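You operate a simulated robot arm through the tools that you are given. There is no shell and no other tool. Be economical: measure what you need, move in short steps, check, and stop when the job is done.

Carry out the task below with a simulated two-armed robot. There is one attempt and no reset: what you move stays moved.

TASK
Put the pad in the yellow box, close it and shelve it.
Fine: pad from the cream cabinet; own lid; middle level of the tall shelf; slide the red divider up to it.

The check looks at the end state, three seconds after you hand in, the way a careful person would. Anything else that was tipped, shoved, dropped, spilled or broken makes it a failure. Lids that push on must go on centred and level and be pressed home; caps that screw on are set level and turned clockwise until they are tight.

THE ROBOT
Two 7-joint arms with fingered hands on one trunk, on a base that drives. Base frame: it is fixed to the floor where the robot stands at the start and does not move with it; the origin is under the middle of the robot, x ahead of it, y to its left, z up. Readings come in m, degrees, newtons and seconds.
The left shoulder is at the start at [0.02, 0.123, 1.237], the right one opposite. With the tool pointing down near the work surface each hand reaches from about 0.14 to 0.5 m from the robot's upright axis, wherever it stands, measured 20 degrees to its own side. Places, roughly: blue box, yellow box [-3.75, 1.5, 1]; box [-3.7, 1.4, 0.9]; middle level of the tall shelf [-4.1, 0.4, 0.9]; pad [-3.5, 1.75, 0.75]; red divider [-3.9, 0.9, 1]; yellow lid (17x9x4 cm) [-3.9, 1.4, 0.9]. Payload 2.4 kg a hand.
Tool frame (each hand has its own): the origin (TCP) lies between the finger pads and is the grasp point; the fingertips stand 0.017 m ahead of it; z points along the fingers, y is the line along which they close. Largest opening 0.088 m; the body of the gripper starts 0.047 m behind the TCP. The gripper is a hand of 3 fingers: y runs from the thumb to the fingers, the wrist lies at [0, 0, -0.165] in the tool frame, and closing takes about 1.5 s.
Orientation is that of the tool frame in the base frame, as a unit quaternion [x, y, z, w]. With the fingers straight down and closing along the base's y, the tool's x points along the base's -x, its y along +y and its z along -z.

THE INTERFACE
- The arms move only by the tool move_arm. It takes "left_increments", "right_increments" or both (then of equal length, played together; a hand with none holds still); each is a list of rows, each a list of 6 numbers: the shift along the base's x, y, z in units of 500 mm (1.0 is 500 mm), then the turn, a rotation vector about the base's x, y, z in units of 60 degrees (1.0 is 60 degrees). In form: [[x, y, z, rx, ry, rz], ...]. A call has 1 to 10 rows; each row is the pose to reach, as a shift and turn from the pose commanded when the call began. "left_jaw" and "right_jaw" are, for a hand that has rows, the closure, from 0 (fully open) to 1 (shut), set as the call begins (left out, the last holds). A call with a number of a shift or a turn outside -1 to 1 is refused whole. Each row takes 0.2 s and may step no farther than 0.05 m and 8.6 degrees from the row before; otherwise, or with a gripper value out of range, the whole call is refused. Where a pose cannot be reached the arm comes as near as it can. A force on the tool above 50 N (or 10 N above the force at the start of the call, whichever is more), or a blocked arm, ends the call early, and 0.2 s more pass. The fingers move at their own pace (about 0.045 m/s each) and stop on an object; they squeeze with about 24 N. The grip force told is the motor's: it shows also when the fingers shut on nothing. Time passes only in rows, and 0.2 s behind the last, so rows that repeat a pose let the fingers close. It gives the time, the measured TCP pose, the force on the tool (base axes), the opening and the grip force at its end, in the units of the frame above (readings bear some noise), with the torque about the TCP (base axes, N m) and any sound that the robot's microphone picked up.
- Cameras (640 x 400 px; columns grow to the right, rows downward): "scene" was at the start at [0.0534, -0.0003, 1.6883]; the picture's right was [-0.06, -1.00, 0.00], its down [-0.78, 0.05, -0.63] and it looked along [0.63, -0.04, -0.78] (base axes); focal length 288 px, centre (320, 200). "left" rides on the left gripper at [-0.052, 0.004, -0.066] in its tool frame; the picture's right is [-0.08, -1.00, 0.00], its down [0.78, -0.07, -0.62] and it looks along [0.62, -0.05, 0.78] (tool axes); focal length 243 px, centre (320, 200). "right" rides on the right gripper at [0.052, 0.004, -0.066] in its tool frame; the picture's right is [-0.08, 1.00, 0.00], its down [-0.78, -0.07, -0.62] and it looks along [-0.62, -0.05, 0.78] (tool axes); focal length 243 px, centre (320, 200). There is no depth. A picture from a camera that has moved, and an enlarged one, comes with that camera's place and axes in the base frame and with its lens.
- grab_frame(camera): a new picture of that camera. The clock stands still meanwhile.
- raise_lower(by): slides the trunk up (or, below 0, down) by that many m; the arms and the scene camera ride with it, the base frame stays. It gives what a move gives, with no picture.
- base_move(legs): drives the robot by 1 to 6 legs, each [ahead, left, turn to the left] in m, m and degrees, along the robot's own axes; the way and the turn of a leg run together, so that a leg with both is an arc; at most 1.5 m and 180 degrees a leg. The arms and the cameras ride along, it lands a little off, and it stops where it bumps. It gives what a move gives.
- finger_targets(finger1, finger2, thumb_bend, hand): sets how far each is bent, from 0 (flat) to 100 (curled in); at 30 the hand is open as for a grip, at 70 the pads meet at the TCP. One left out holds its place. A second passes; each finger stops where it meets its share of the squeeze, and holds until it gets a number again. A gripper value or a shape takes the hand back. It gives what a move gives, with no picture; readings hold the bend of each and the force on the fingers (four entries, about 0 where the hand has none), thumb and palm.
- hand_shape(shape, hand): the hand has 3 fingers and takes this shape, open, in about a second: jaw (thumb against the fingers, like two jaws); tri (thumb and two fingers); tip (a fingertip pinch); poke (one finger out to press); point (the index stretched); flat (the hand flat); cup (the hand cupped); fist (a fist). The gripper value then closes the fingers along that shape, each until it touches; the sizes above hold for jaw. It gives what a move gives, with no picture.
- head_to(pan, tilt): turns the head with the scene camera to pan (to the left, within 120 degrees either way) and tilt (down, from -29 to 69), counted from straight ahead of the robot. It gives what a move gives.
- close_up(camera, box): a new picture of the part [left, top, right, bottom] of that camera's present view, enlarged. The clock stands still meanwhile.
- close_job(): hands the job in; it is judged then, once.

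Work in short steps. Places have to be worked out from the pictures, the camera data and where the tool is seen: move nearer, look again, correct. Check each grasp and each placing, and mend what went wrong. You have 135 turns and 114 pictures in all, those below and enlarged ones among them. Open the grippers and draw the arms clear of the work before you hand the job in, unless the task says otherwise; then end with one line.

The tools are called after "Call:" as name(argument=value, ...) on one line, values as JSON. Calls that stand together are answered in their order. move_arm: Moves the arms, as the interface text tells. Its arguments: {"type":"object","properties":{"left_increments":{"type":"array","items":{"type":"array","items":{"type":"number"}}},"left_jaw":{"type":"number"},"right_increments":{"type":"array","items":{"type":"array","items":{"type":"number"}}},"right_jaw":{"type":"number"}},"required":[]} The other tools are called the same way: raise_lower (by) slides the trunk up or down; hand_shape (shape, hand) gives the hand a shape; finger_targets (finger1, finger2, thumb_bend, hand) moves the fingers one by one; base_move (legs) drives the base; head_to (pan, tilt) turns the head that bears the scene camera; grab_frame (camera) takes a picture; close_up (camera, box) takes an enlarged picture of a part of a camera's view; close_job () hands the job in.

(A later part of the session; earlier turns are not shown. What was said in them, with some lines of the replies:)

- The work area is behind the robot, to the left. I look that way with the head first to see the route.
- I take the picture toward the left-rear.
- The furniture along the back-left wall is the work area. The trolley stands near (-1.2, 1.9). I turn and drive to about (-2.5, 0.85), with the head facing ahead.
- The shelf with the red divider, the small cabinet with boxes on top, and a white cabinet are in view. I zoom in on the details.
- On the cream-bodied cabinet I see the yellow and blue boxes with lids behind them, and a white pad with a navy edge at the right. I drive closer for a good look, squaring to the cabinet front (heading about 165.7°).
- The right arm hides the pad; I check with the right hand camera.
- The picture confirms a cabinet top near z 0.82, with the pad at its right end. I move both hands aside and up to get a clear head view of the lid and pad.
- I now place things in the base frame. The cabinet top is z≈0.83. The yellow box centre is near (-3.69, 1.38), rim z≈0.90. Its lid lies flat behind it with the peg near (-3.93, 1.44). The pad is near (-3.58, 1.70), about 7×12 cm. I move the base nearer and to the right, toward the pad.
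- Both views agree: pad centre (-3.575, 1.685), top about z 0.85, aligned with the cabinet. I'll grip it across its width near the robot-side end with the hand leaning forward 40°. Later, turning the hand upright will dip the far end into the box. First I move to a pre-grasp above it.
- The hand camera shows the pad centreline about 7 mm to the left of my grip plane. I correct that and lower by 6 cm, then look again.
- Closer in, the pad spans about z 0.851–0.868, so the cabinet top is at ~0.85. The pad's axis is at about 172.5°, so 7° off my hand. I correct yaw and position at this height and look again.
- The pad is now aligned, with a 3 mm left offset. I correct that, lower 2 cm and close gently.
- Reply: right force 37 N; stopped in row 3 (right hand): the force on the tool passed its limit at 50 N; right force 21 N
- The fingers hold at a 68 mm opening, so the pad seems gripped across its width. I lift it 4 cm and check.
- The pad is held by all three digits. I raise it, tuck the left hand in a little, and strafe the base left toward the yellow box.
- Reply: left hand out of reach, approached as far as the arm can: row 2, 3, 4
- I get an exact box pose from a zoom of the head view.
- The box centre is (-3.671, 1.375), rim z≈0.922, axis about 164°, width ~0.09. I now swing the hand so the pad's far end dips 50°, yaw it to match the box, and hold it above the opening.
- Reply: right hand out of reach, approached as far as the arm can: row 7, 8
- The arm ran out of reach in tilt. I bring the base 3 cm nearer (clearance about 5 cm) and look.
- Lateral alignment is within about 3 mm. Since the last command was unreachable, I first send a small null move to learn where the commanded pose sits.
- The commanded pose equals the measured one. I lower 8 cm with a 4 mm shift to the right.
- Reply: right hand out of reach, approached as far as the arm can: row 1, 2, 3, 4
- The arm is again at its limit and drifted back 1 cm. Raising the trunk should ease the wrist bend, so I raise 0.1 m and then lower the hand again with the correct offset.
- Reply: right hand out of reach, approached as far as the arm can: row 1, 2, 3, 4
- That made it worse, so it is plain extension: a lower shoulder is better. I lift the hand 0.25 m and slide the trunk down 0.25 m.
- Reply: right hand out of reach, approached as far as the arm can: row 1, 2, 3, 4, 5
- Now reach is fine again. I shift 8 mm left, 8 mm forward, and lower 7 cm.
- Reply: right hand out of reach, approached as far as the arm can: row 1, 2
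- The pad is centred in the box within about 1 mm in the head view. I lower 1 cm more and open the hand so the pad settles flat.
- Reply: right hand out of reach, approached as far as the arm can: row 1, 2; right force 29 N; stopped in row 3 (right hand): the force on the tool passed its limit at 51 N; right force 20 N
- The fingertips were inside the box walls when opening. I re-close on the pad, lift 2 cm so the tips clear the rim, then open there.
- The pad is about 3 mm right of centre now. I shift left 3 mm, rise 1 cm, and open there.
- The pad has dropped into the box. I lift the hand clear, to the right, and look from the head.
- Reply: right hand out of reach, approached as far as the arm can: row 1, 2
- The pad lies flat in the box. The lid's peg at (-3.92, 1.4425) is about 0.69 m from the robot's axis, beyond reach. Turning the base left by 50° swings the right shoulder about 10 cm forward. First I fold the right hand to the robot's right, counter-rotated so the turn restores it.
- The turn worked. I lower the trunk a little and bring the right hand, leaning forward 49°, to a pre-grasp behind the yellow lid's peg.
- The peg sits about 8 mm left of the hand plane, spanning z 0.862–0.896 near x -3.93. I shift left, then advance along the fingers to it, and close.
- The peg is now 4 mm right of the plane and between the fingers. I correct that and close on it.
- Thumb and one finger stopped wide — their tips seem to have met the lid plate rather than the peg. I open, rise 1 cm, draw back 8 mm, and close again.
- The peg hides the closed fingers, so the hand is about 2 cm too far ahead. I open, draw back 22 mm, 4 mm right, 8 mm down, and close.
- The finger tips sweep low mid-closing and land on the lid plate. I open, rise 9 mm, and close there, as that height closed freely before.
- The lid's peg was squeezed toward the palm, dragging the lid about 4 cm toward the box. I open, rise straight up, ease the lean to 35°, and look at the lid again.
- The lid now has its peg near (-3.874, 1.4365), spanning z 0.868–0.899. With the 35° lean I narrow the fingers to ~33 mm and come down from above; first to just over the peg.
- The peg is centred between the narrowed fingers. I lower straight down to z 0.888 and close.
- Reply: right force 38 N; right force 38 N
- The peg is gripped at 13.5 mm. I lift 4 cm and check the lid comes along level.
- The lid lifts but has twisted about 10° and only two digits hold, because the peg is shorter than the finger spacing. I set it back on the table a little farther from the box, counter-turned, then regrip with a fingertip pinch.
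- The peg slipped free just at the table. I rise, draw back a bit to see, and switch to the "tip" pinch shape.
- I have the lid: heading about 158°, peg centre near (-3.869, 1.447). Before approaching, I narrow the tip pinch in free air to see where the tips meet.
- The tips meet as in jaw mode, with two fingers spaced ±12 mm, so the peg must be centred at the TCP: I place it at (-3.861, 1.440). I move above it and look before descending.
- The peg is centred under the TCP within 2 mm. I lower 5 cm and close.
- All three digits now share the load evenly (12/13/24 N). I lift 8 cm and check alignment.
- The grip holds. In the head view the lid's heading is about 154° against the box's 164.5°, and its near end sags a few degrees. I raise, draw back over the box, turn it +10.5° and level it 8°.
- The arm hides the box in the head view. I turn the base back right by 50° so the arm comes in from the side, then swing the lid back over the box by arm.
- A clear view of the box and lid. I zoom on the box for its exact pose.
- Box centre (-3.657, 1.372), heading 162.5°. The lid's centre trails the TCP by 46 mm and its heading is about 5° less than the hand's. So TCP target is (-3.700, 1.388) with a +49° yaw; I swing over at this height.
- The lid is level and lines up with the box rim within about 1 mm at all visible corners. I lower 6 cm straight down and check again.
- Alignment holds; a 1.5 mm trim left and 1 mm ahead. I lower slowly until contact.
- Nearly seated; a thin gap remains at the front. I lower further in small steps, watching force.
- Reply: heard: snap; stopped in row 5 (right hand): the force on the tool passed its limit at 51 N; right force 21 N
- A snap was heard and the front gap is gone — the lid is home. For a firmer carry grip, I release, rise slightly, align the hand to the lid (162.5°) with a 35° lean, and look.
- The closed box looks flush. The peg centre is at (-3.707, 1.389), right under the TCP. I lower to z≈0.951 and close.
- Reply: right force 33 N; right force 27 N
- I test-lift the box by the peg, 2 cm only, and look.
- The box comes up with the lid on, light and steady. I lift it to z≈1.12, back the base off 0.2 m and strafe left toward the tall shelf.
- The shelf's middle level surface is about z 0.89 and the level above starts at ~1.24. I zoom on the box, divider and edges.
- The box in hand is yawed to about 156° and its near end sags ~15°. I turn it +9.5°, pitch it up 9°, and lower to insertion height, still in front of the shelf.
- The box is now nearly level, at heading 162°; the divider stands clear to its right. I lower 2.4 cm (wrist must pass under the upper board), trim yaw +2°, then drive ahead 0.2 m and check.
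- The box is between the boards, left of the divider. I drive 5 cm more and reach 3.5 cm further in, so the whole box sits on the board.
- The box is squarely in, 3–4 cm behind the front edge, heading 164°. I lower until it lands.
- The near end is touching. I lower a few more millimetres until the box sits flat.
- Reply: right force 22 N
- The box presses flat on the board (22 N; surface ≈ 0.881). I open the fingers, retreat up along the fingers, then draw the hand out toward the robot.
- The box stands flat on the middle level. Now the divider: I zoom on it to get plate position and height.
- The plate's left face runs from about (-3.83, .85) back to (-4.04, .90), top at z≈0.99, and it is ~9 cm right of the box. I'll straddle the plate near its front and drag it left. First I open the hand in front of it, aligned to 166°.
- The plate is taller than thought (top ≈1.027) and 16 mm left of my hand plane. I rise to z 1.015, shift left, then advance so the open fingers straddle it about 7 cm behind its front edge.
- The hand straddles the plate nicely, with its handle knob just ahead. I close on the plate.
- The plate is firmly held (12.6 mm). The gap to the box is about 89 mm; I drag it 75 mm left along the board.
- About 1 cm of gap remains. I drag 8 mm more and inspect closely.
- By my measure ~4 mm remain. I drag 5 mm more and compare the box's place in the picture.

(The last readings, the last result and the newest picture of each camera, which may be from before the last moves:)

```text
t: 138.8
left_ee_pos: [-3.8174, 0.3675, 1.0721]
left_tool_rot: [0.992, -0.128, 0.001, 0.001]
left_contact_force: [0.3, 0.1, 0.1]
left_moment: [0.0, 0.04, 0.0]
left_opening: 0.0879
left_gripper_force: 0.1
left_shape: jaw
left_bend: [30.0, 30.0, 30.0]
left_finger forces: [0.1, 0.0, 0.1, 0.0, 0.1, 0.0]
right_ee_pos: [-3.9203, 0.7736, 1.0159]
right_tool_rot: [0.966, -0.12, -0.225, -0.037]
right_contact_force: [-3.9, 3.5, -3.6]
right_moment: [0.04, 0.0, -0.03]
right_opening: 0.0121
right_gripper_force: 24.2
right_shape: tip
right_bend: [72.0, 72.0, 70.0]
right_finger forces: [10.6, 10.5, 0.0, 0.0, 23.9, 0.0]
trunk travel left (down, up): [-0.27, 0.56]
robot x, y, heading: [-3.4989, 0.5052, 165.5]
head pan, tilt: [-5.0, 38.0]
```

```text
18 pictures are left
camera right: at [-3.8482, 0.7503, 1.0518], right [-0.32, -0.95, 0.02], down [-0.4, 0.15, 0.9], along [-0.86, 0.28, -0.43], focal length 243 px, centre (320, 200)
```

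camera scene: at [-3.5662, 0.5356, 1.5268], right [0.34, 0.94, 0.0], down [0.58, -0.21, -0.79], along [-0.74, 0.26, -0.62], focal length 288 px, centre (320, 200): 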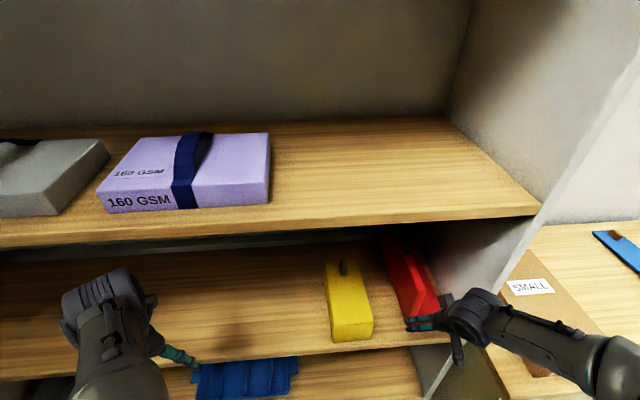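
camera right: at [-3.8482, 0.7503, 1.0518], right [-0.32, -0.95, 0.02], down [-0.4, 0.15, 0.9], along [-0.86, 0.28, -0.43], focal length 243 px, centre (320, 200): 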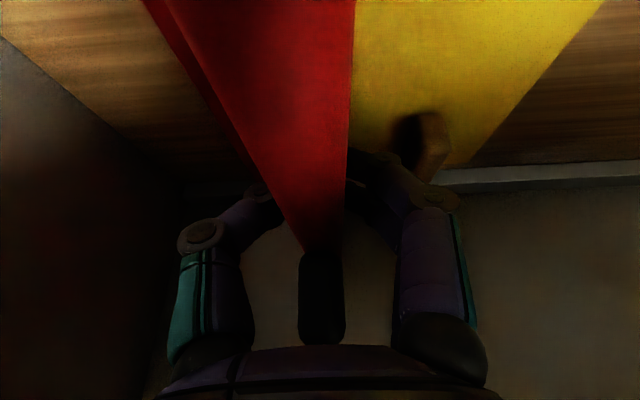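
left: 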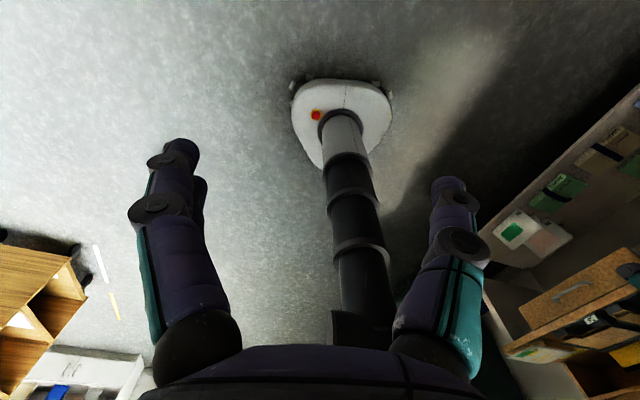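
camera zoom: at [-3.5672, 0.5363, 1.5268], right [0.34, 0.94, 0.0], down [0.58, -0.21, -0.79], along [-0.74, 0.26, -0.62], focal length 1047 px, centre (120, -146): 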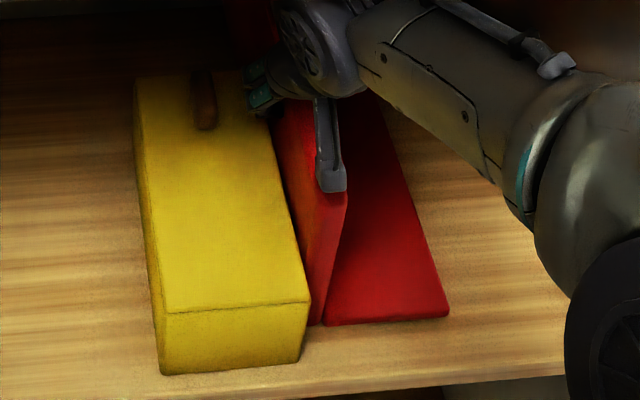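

The box itself shifted ~4 mm in the picture, so the divider now touches it. I open the fingers slightly and draw straight back along the plate.

Call:
move_arm(right_increments=[[0, 0, 0, 0, 0, 0], [0, 0, 0, 0, 0, 0], [0, 0, 0, 0, 0, 0], [0, 0, 0, 0, 0, 0], [0.08, -0.02, 0.004, 0, 0, 0], [0.17, -0.0425, 0.004, 0, 0, 0], [0.26, -0.065, 0.004, 0, 0, 0], [0.34, -0.085, 0.004, 0, 0, 0], [0.42, -0.105, 0.004, 0, 0, 0]], right_jaw=0.55)

Call:
grab_frame(camera="right")

Call:
close_up(camera="scene", box=[300, 220, 460, 360])

```text
t: 140.8
left_ee_pos: [-3.8172, 0.3679, 1.0735]
left_tool_rot: [0.992, -0.127, 0.001, 0.0]
left_contact_force: [1.4, -0.2, 0.0]
left_moment: [-0.05, 0.01, -0.02]
left_opening: 0.0879
left_gripper_force: 0.1
left_shape: jaw
left_bend: [30.0, 30.0, 30.0]
left_finger forces: [0.1, 0.1, 0.0, 0.0, 0.0, 0.0]
right_ee_pos: [-3.7079, 0.7201, 1.0202]
right_tool_rot: [0.966, -0.119, -0.226, -0.038]
right_contact_force: [-0.6, -0.7, -0.2]
right_moment: [-0.05, -0.01, -0.01]
right_opening: 0.0391
right_gripper_force: 0.0
right_shape: tip
right_bend: [73.0, 73.0, 70.0]
right_finger forces: [0.0, 0.0, 0.1, 0.0, 0.0, 0.1]
trunk travel left (down, up): [-0.27, 0.56]
robot x, y, heading: [-3.5055, 0.5074, 165.4]
head pan, tilt: [-5.0, 38.0]
```

```text
17 pictures are left
camera right: at [-3.6368, 0.6976, 1.0543], right [-0.32, -0.95, 0.02], down [-0.4, 0.15, 0.91], along [-0.86, 0.28, -0.42], focal length 243 px, centre (320, 200)
```

right: 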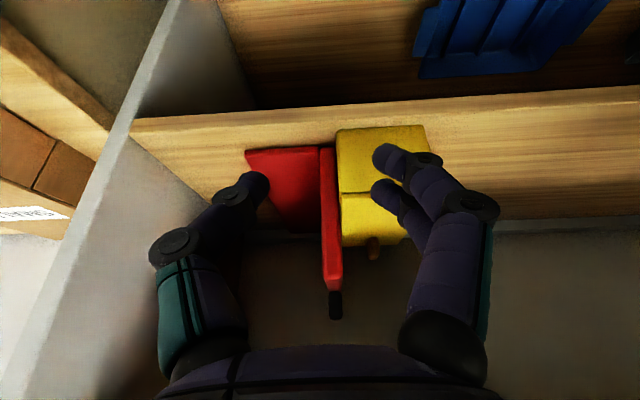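

```text
2.86 times, centred on (380, 290) of scene
camera zoom: at [-3.5658, 0.5358, 1.5269], right [0.34, 0.94, 0.0], down [0.58, -0.21, -0.79], along [-0.74, 0.26, -0.62], focal length 822 px, centre (149, -57)
```

zoom: 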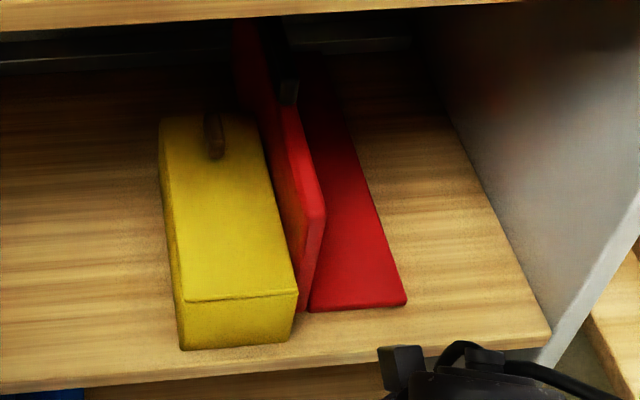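

The divider stands against the box. I check the contact and lid closely in the hand camera.

Call:
close_up(camera="right", box=[240, 110, 440, 270])

```text
2.50 times, centred on (340, 190) of right
camera zoom: at [-3.6368, 0.6976, 1.0543], right [-0.32, -0.95, 0.02], down [-0.4, 0.15, 0.91], along [-0.86, 0.28, -0.42], focal length 606 px, centre (270, 225)
```

zoom: 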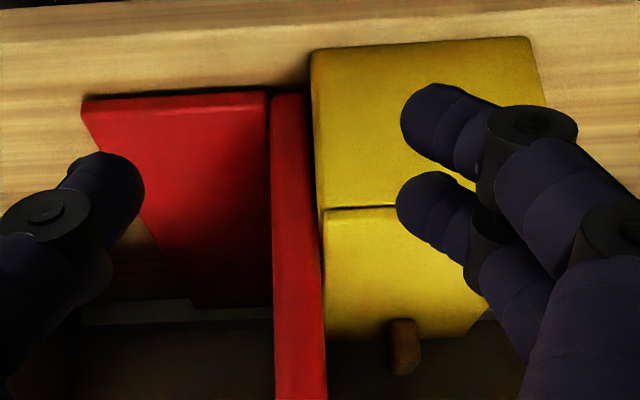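

Plate and box touch (a thin shadow line only), and the lid is flush. I back the base away, open the right hand, and take a final look.

Call:
base_move(legs=[[-0.4, 0, 0]])

Call:
hand_shape(hand="right", shape="jaw")

Call:
head_to(pan=-20, tilt=30)

Call:
grab_frame(camera="scene")

```text
t: 143.3
left_ee_pos: [-3.4353, 0.2695, 1.0719]
left_tool_rot: [0.992, -0.128, 0.0, 0.0]
left_contact_force: [0.1, -0.2, 0.2]
left_moment: [0.02, 0.0, 0.0]
left_opening: 0.0879
left_gripper_force: 0.1
left_shape: jaw
left_bend: [30.0, 30.0, 30.0]
left_finger forces: [0.1, 0.0, 0.1, 0.0, 0.0, 0.1]
right_ee_pos: [-3.3248, 0.6201, 1.0193]
right_tool_rot: [0.966, -0.121, -0.224, -0.037]
right_contact_force: [0.3, -0.1, -0.3]
right_moment: [0.03, -0.01, 0.02]
right_opening: 0.0392
right_gripper_force: 0.1
right_shape: tip
right_bend: [73.0, 73.0, 70.0]
right_finger forces: [0.0, 0.0, 0.0, 0.1, 0.1, 0.0]
trunk travel left (down, up): [-0.27, 0.56]
robot x, y, heading: [-3.123, 0.4051, 165.3]
head pan, tilt: [-5.0, 38.0]
```

```text
t: 144.2
left_ee_pos: [-3.4348, 0.269, 1.0721]
left_tool_rot: [0.992, -0.129, 0.0, 0.001]
left_contact_force: [0.3, -0.3, 0.7]
left_moment: [-0.01, -0.04, 0.02]
left_opening: 0.0879
left_gripper_force: 0.1
left_shape: jaw
left_bend: [30.0, 30.0, 30.0]
left_finger forces: [0.1, 0.0, 0.1, 0.0, 0.0, 0.0]
right_ee_pos: [-3.3263, 0.621, 1.0196]
right_tool_rot: [0.966, -0.12, -0.225, -0.037]
right_contact_force: [0.1, 1.0, -0.3]
right_moment: [0.0, -0.06, 0.0]
right_opening: 0.088
right_gripper_force: 0.0
right_shape: jaw
right_bend: [30.0, 30.0, 30.0]
right_finger forces: [0.0, 0.1, 0.1, 0.1, 0.0, 0.1]
trunk travel left (down, up): [-0.27, 0.56]
robot x, y, heading: [-3.117, 0.4083, 165.3]
head pan, tilt: [-5.0, 38.0]
```

```text
t: 145.0
left_ee_pos: [-3.4352, 0.2675, 1.072]
left_tool_rot: [0.992, -0.13, 0.0, -0.001]
left_contact_force: [0.6, 0.2, -0.3]
left_moment: [0.02, -0.02, -0.02]
left_opening: 0.0879
left_gripper_force: 0.0
left_shape: jaw
left_bend: [30.0, 30.0, 30.0]
left_finger forces: [0.0, 0.0, 0.0, 0.0, 0.0, 0.1]
right_ee_pos: [-3.3258, 0.6204, 1.0173]
right_tool_rot: [0.966, -0.12, -0.225, -0.037]
right_contact_force: [0.0, 0.0, 0.8]
right_moment: [0.02, -0.02, -0.01]
right_opening: 0.0879
right_gripper_force: 0.1
right_shape: jaw
right_bend: [30.0, 30.0, 30.0]
right_finger forces: [0.0, 0.0, 0.0, 0.1, 0.0, 0.0]
trunk travel left (down, up): [-0.27, 0.56]
robot x, y, heading: [-3.1206, 0.4074, 165.0]
head pan, tilt: [-20.0, 30.0]
```

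```text
14 pictures are left
camera scene: at [-3.1763, 0.4576, 1.5392], right [0.57, 0.82, 0.0], down [0.41, -0.29, -0.87], along [-0.71, 0.49, -0.5], focal length 288 px, centre (320, 200)
```

scene: 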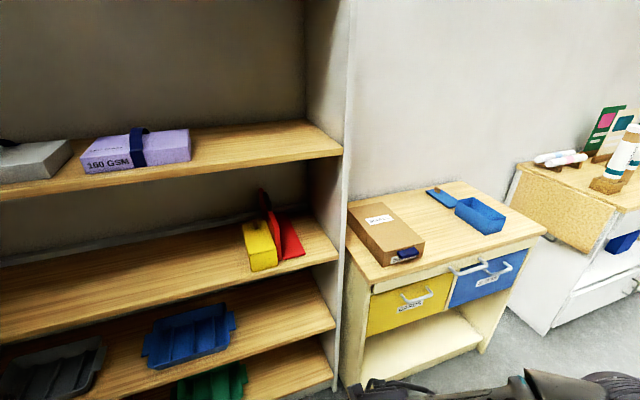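

All else stands as before. One last zoom on the shelved box and divider.

Call:
close_up(camera="scene", box=[220, 175, 340, 285])

```text
3.64 times, centred on (280, 230) of scene
camera zoom: at [-3.1763, 0.4576, 1.5392], right [0.57, 0.82, 0.0], down [0.41, -0.29, -0.87], along [-0.71, 0.49, -0.5], focal length 1047 px, centre (466, 91)
```

zoom: 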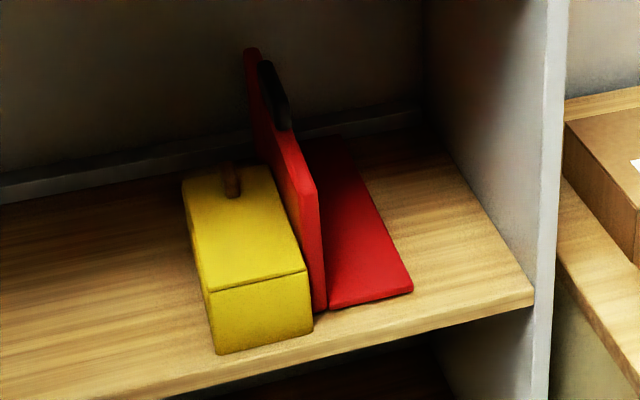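

The closed box stands on the middle level with the divider against it, the hands are open and clear. I hand in.

Call:
close_job()

```text
The job is handed in.
```

The pad from the cream cabinet is in the yellow box, and the box's own lid is pressed on; a snap was heard as it went home. The box stands on the middle level of the tall shelf with the red divider slid up to it. As the divider made contact it nudged the box about 4 mm, and a gap of roughly 3 mm may remain at the front edge.
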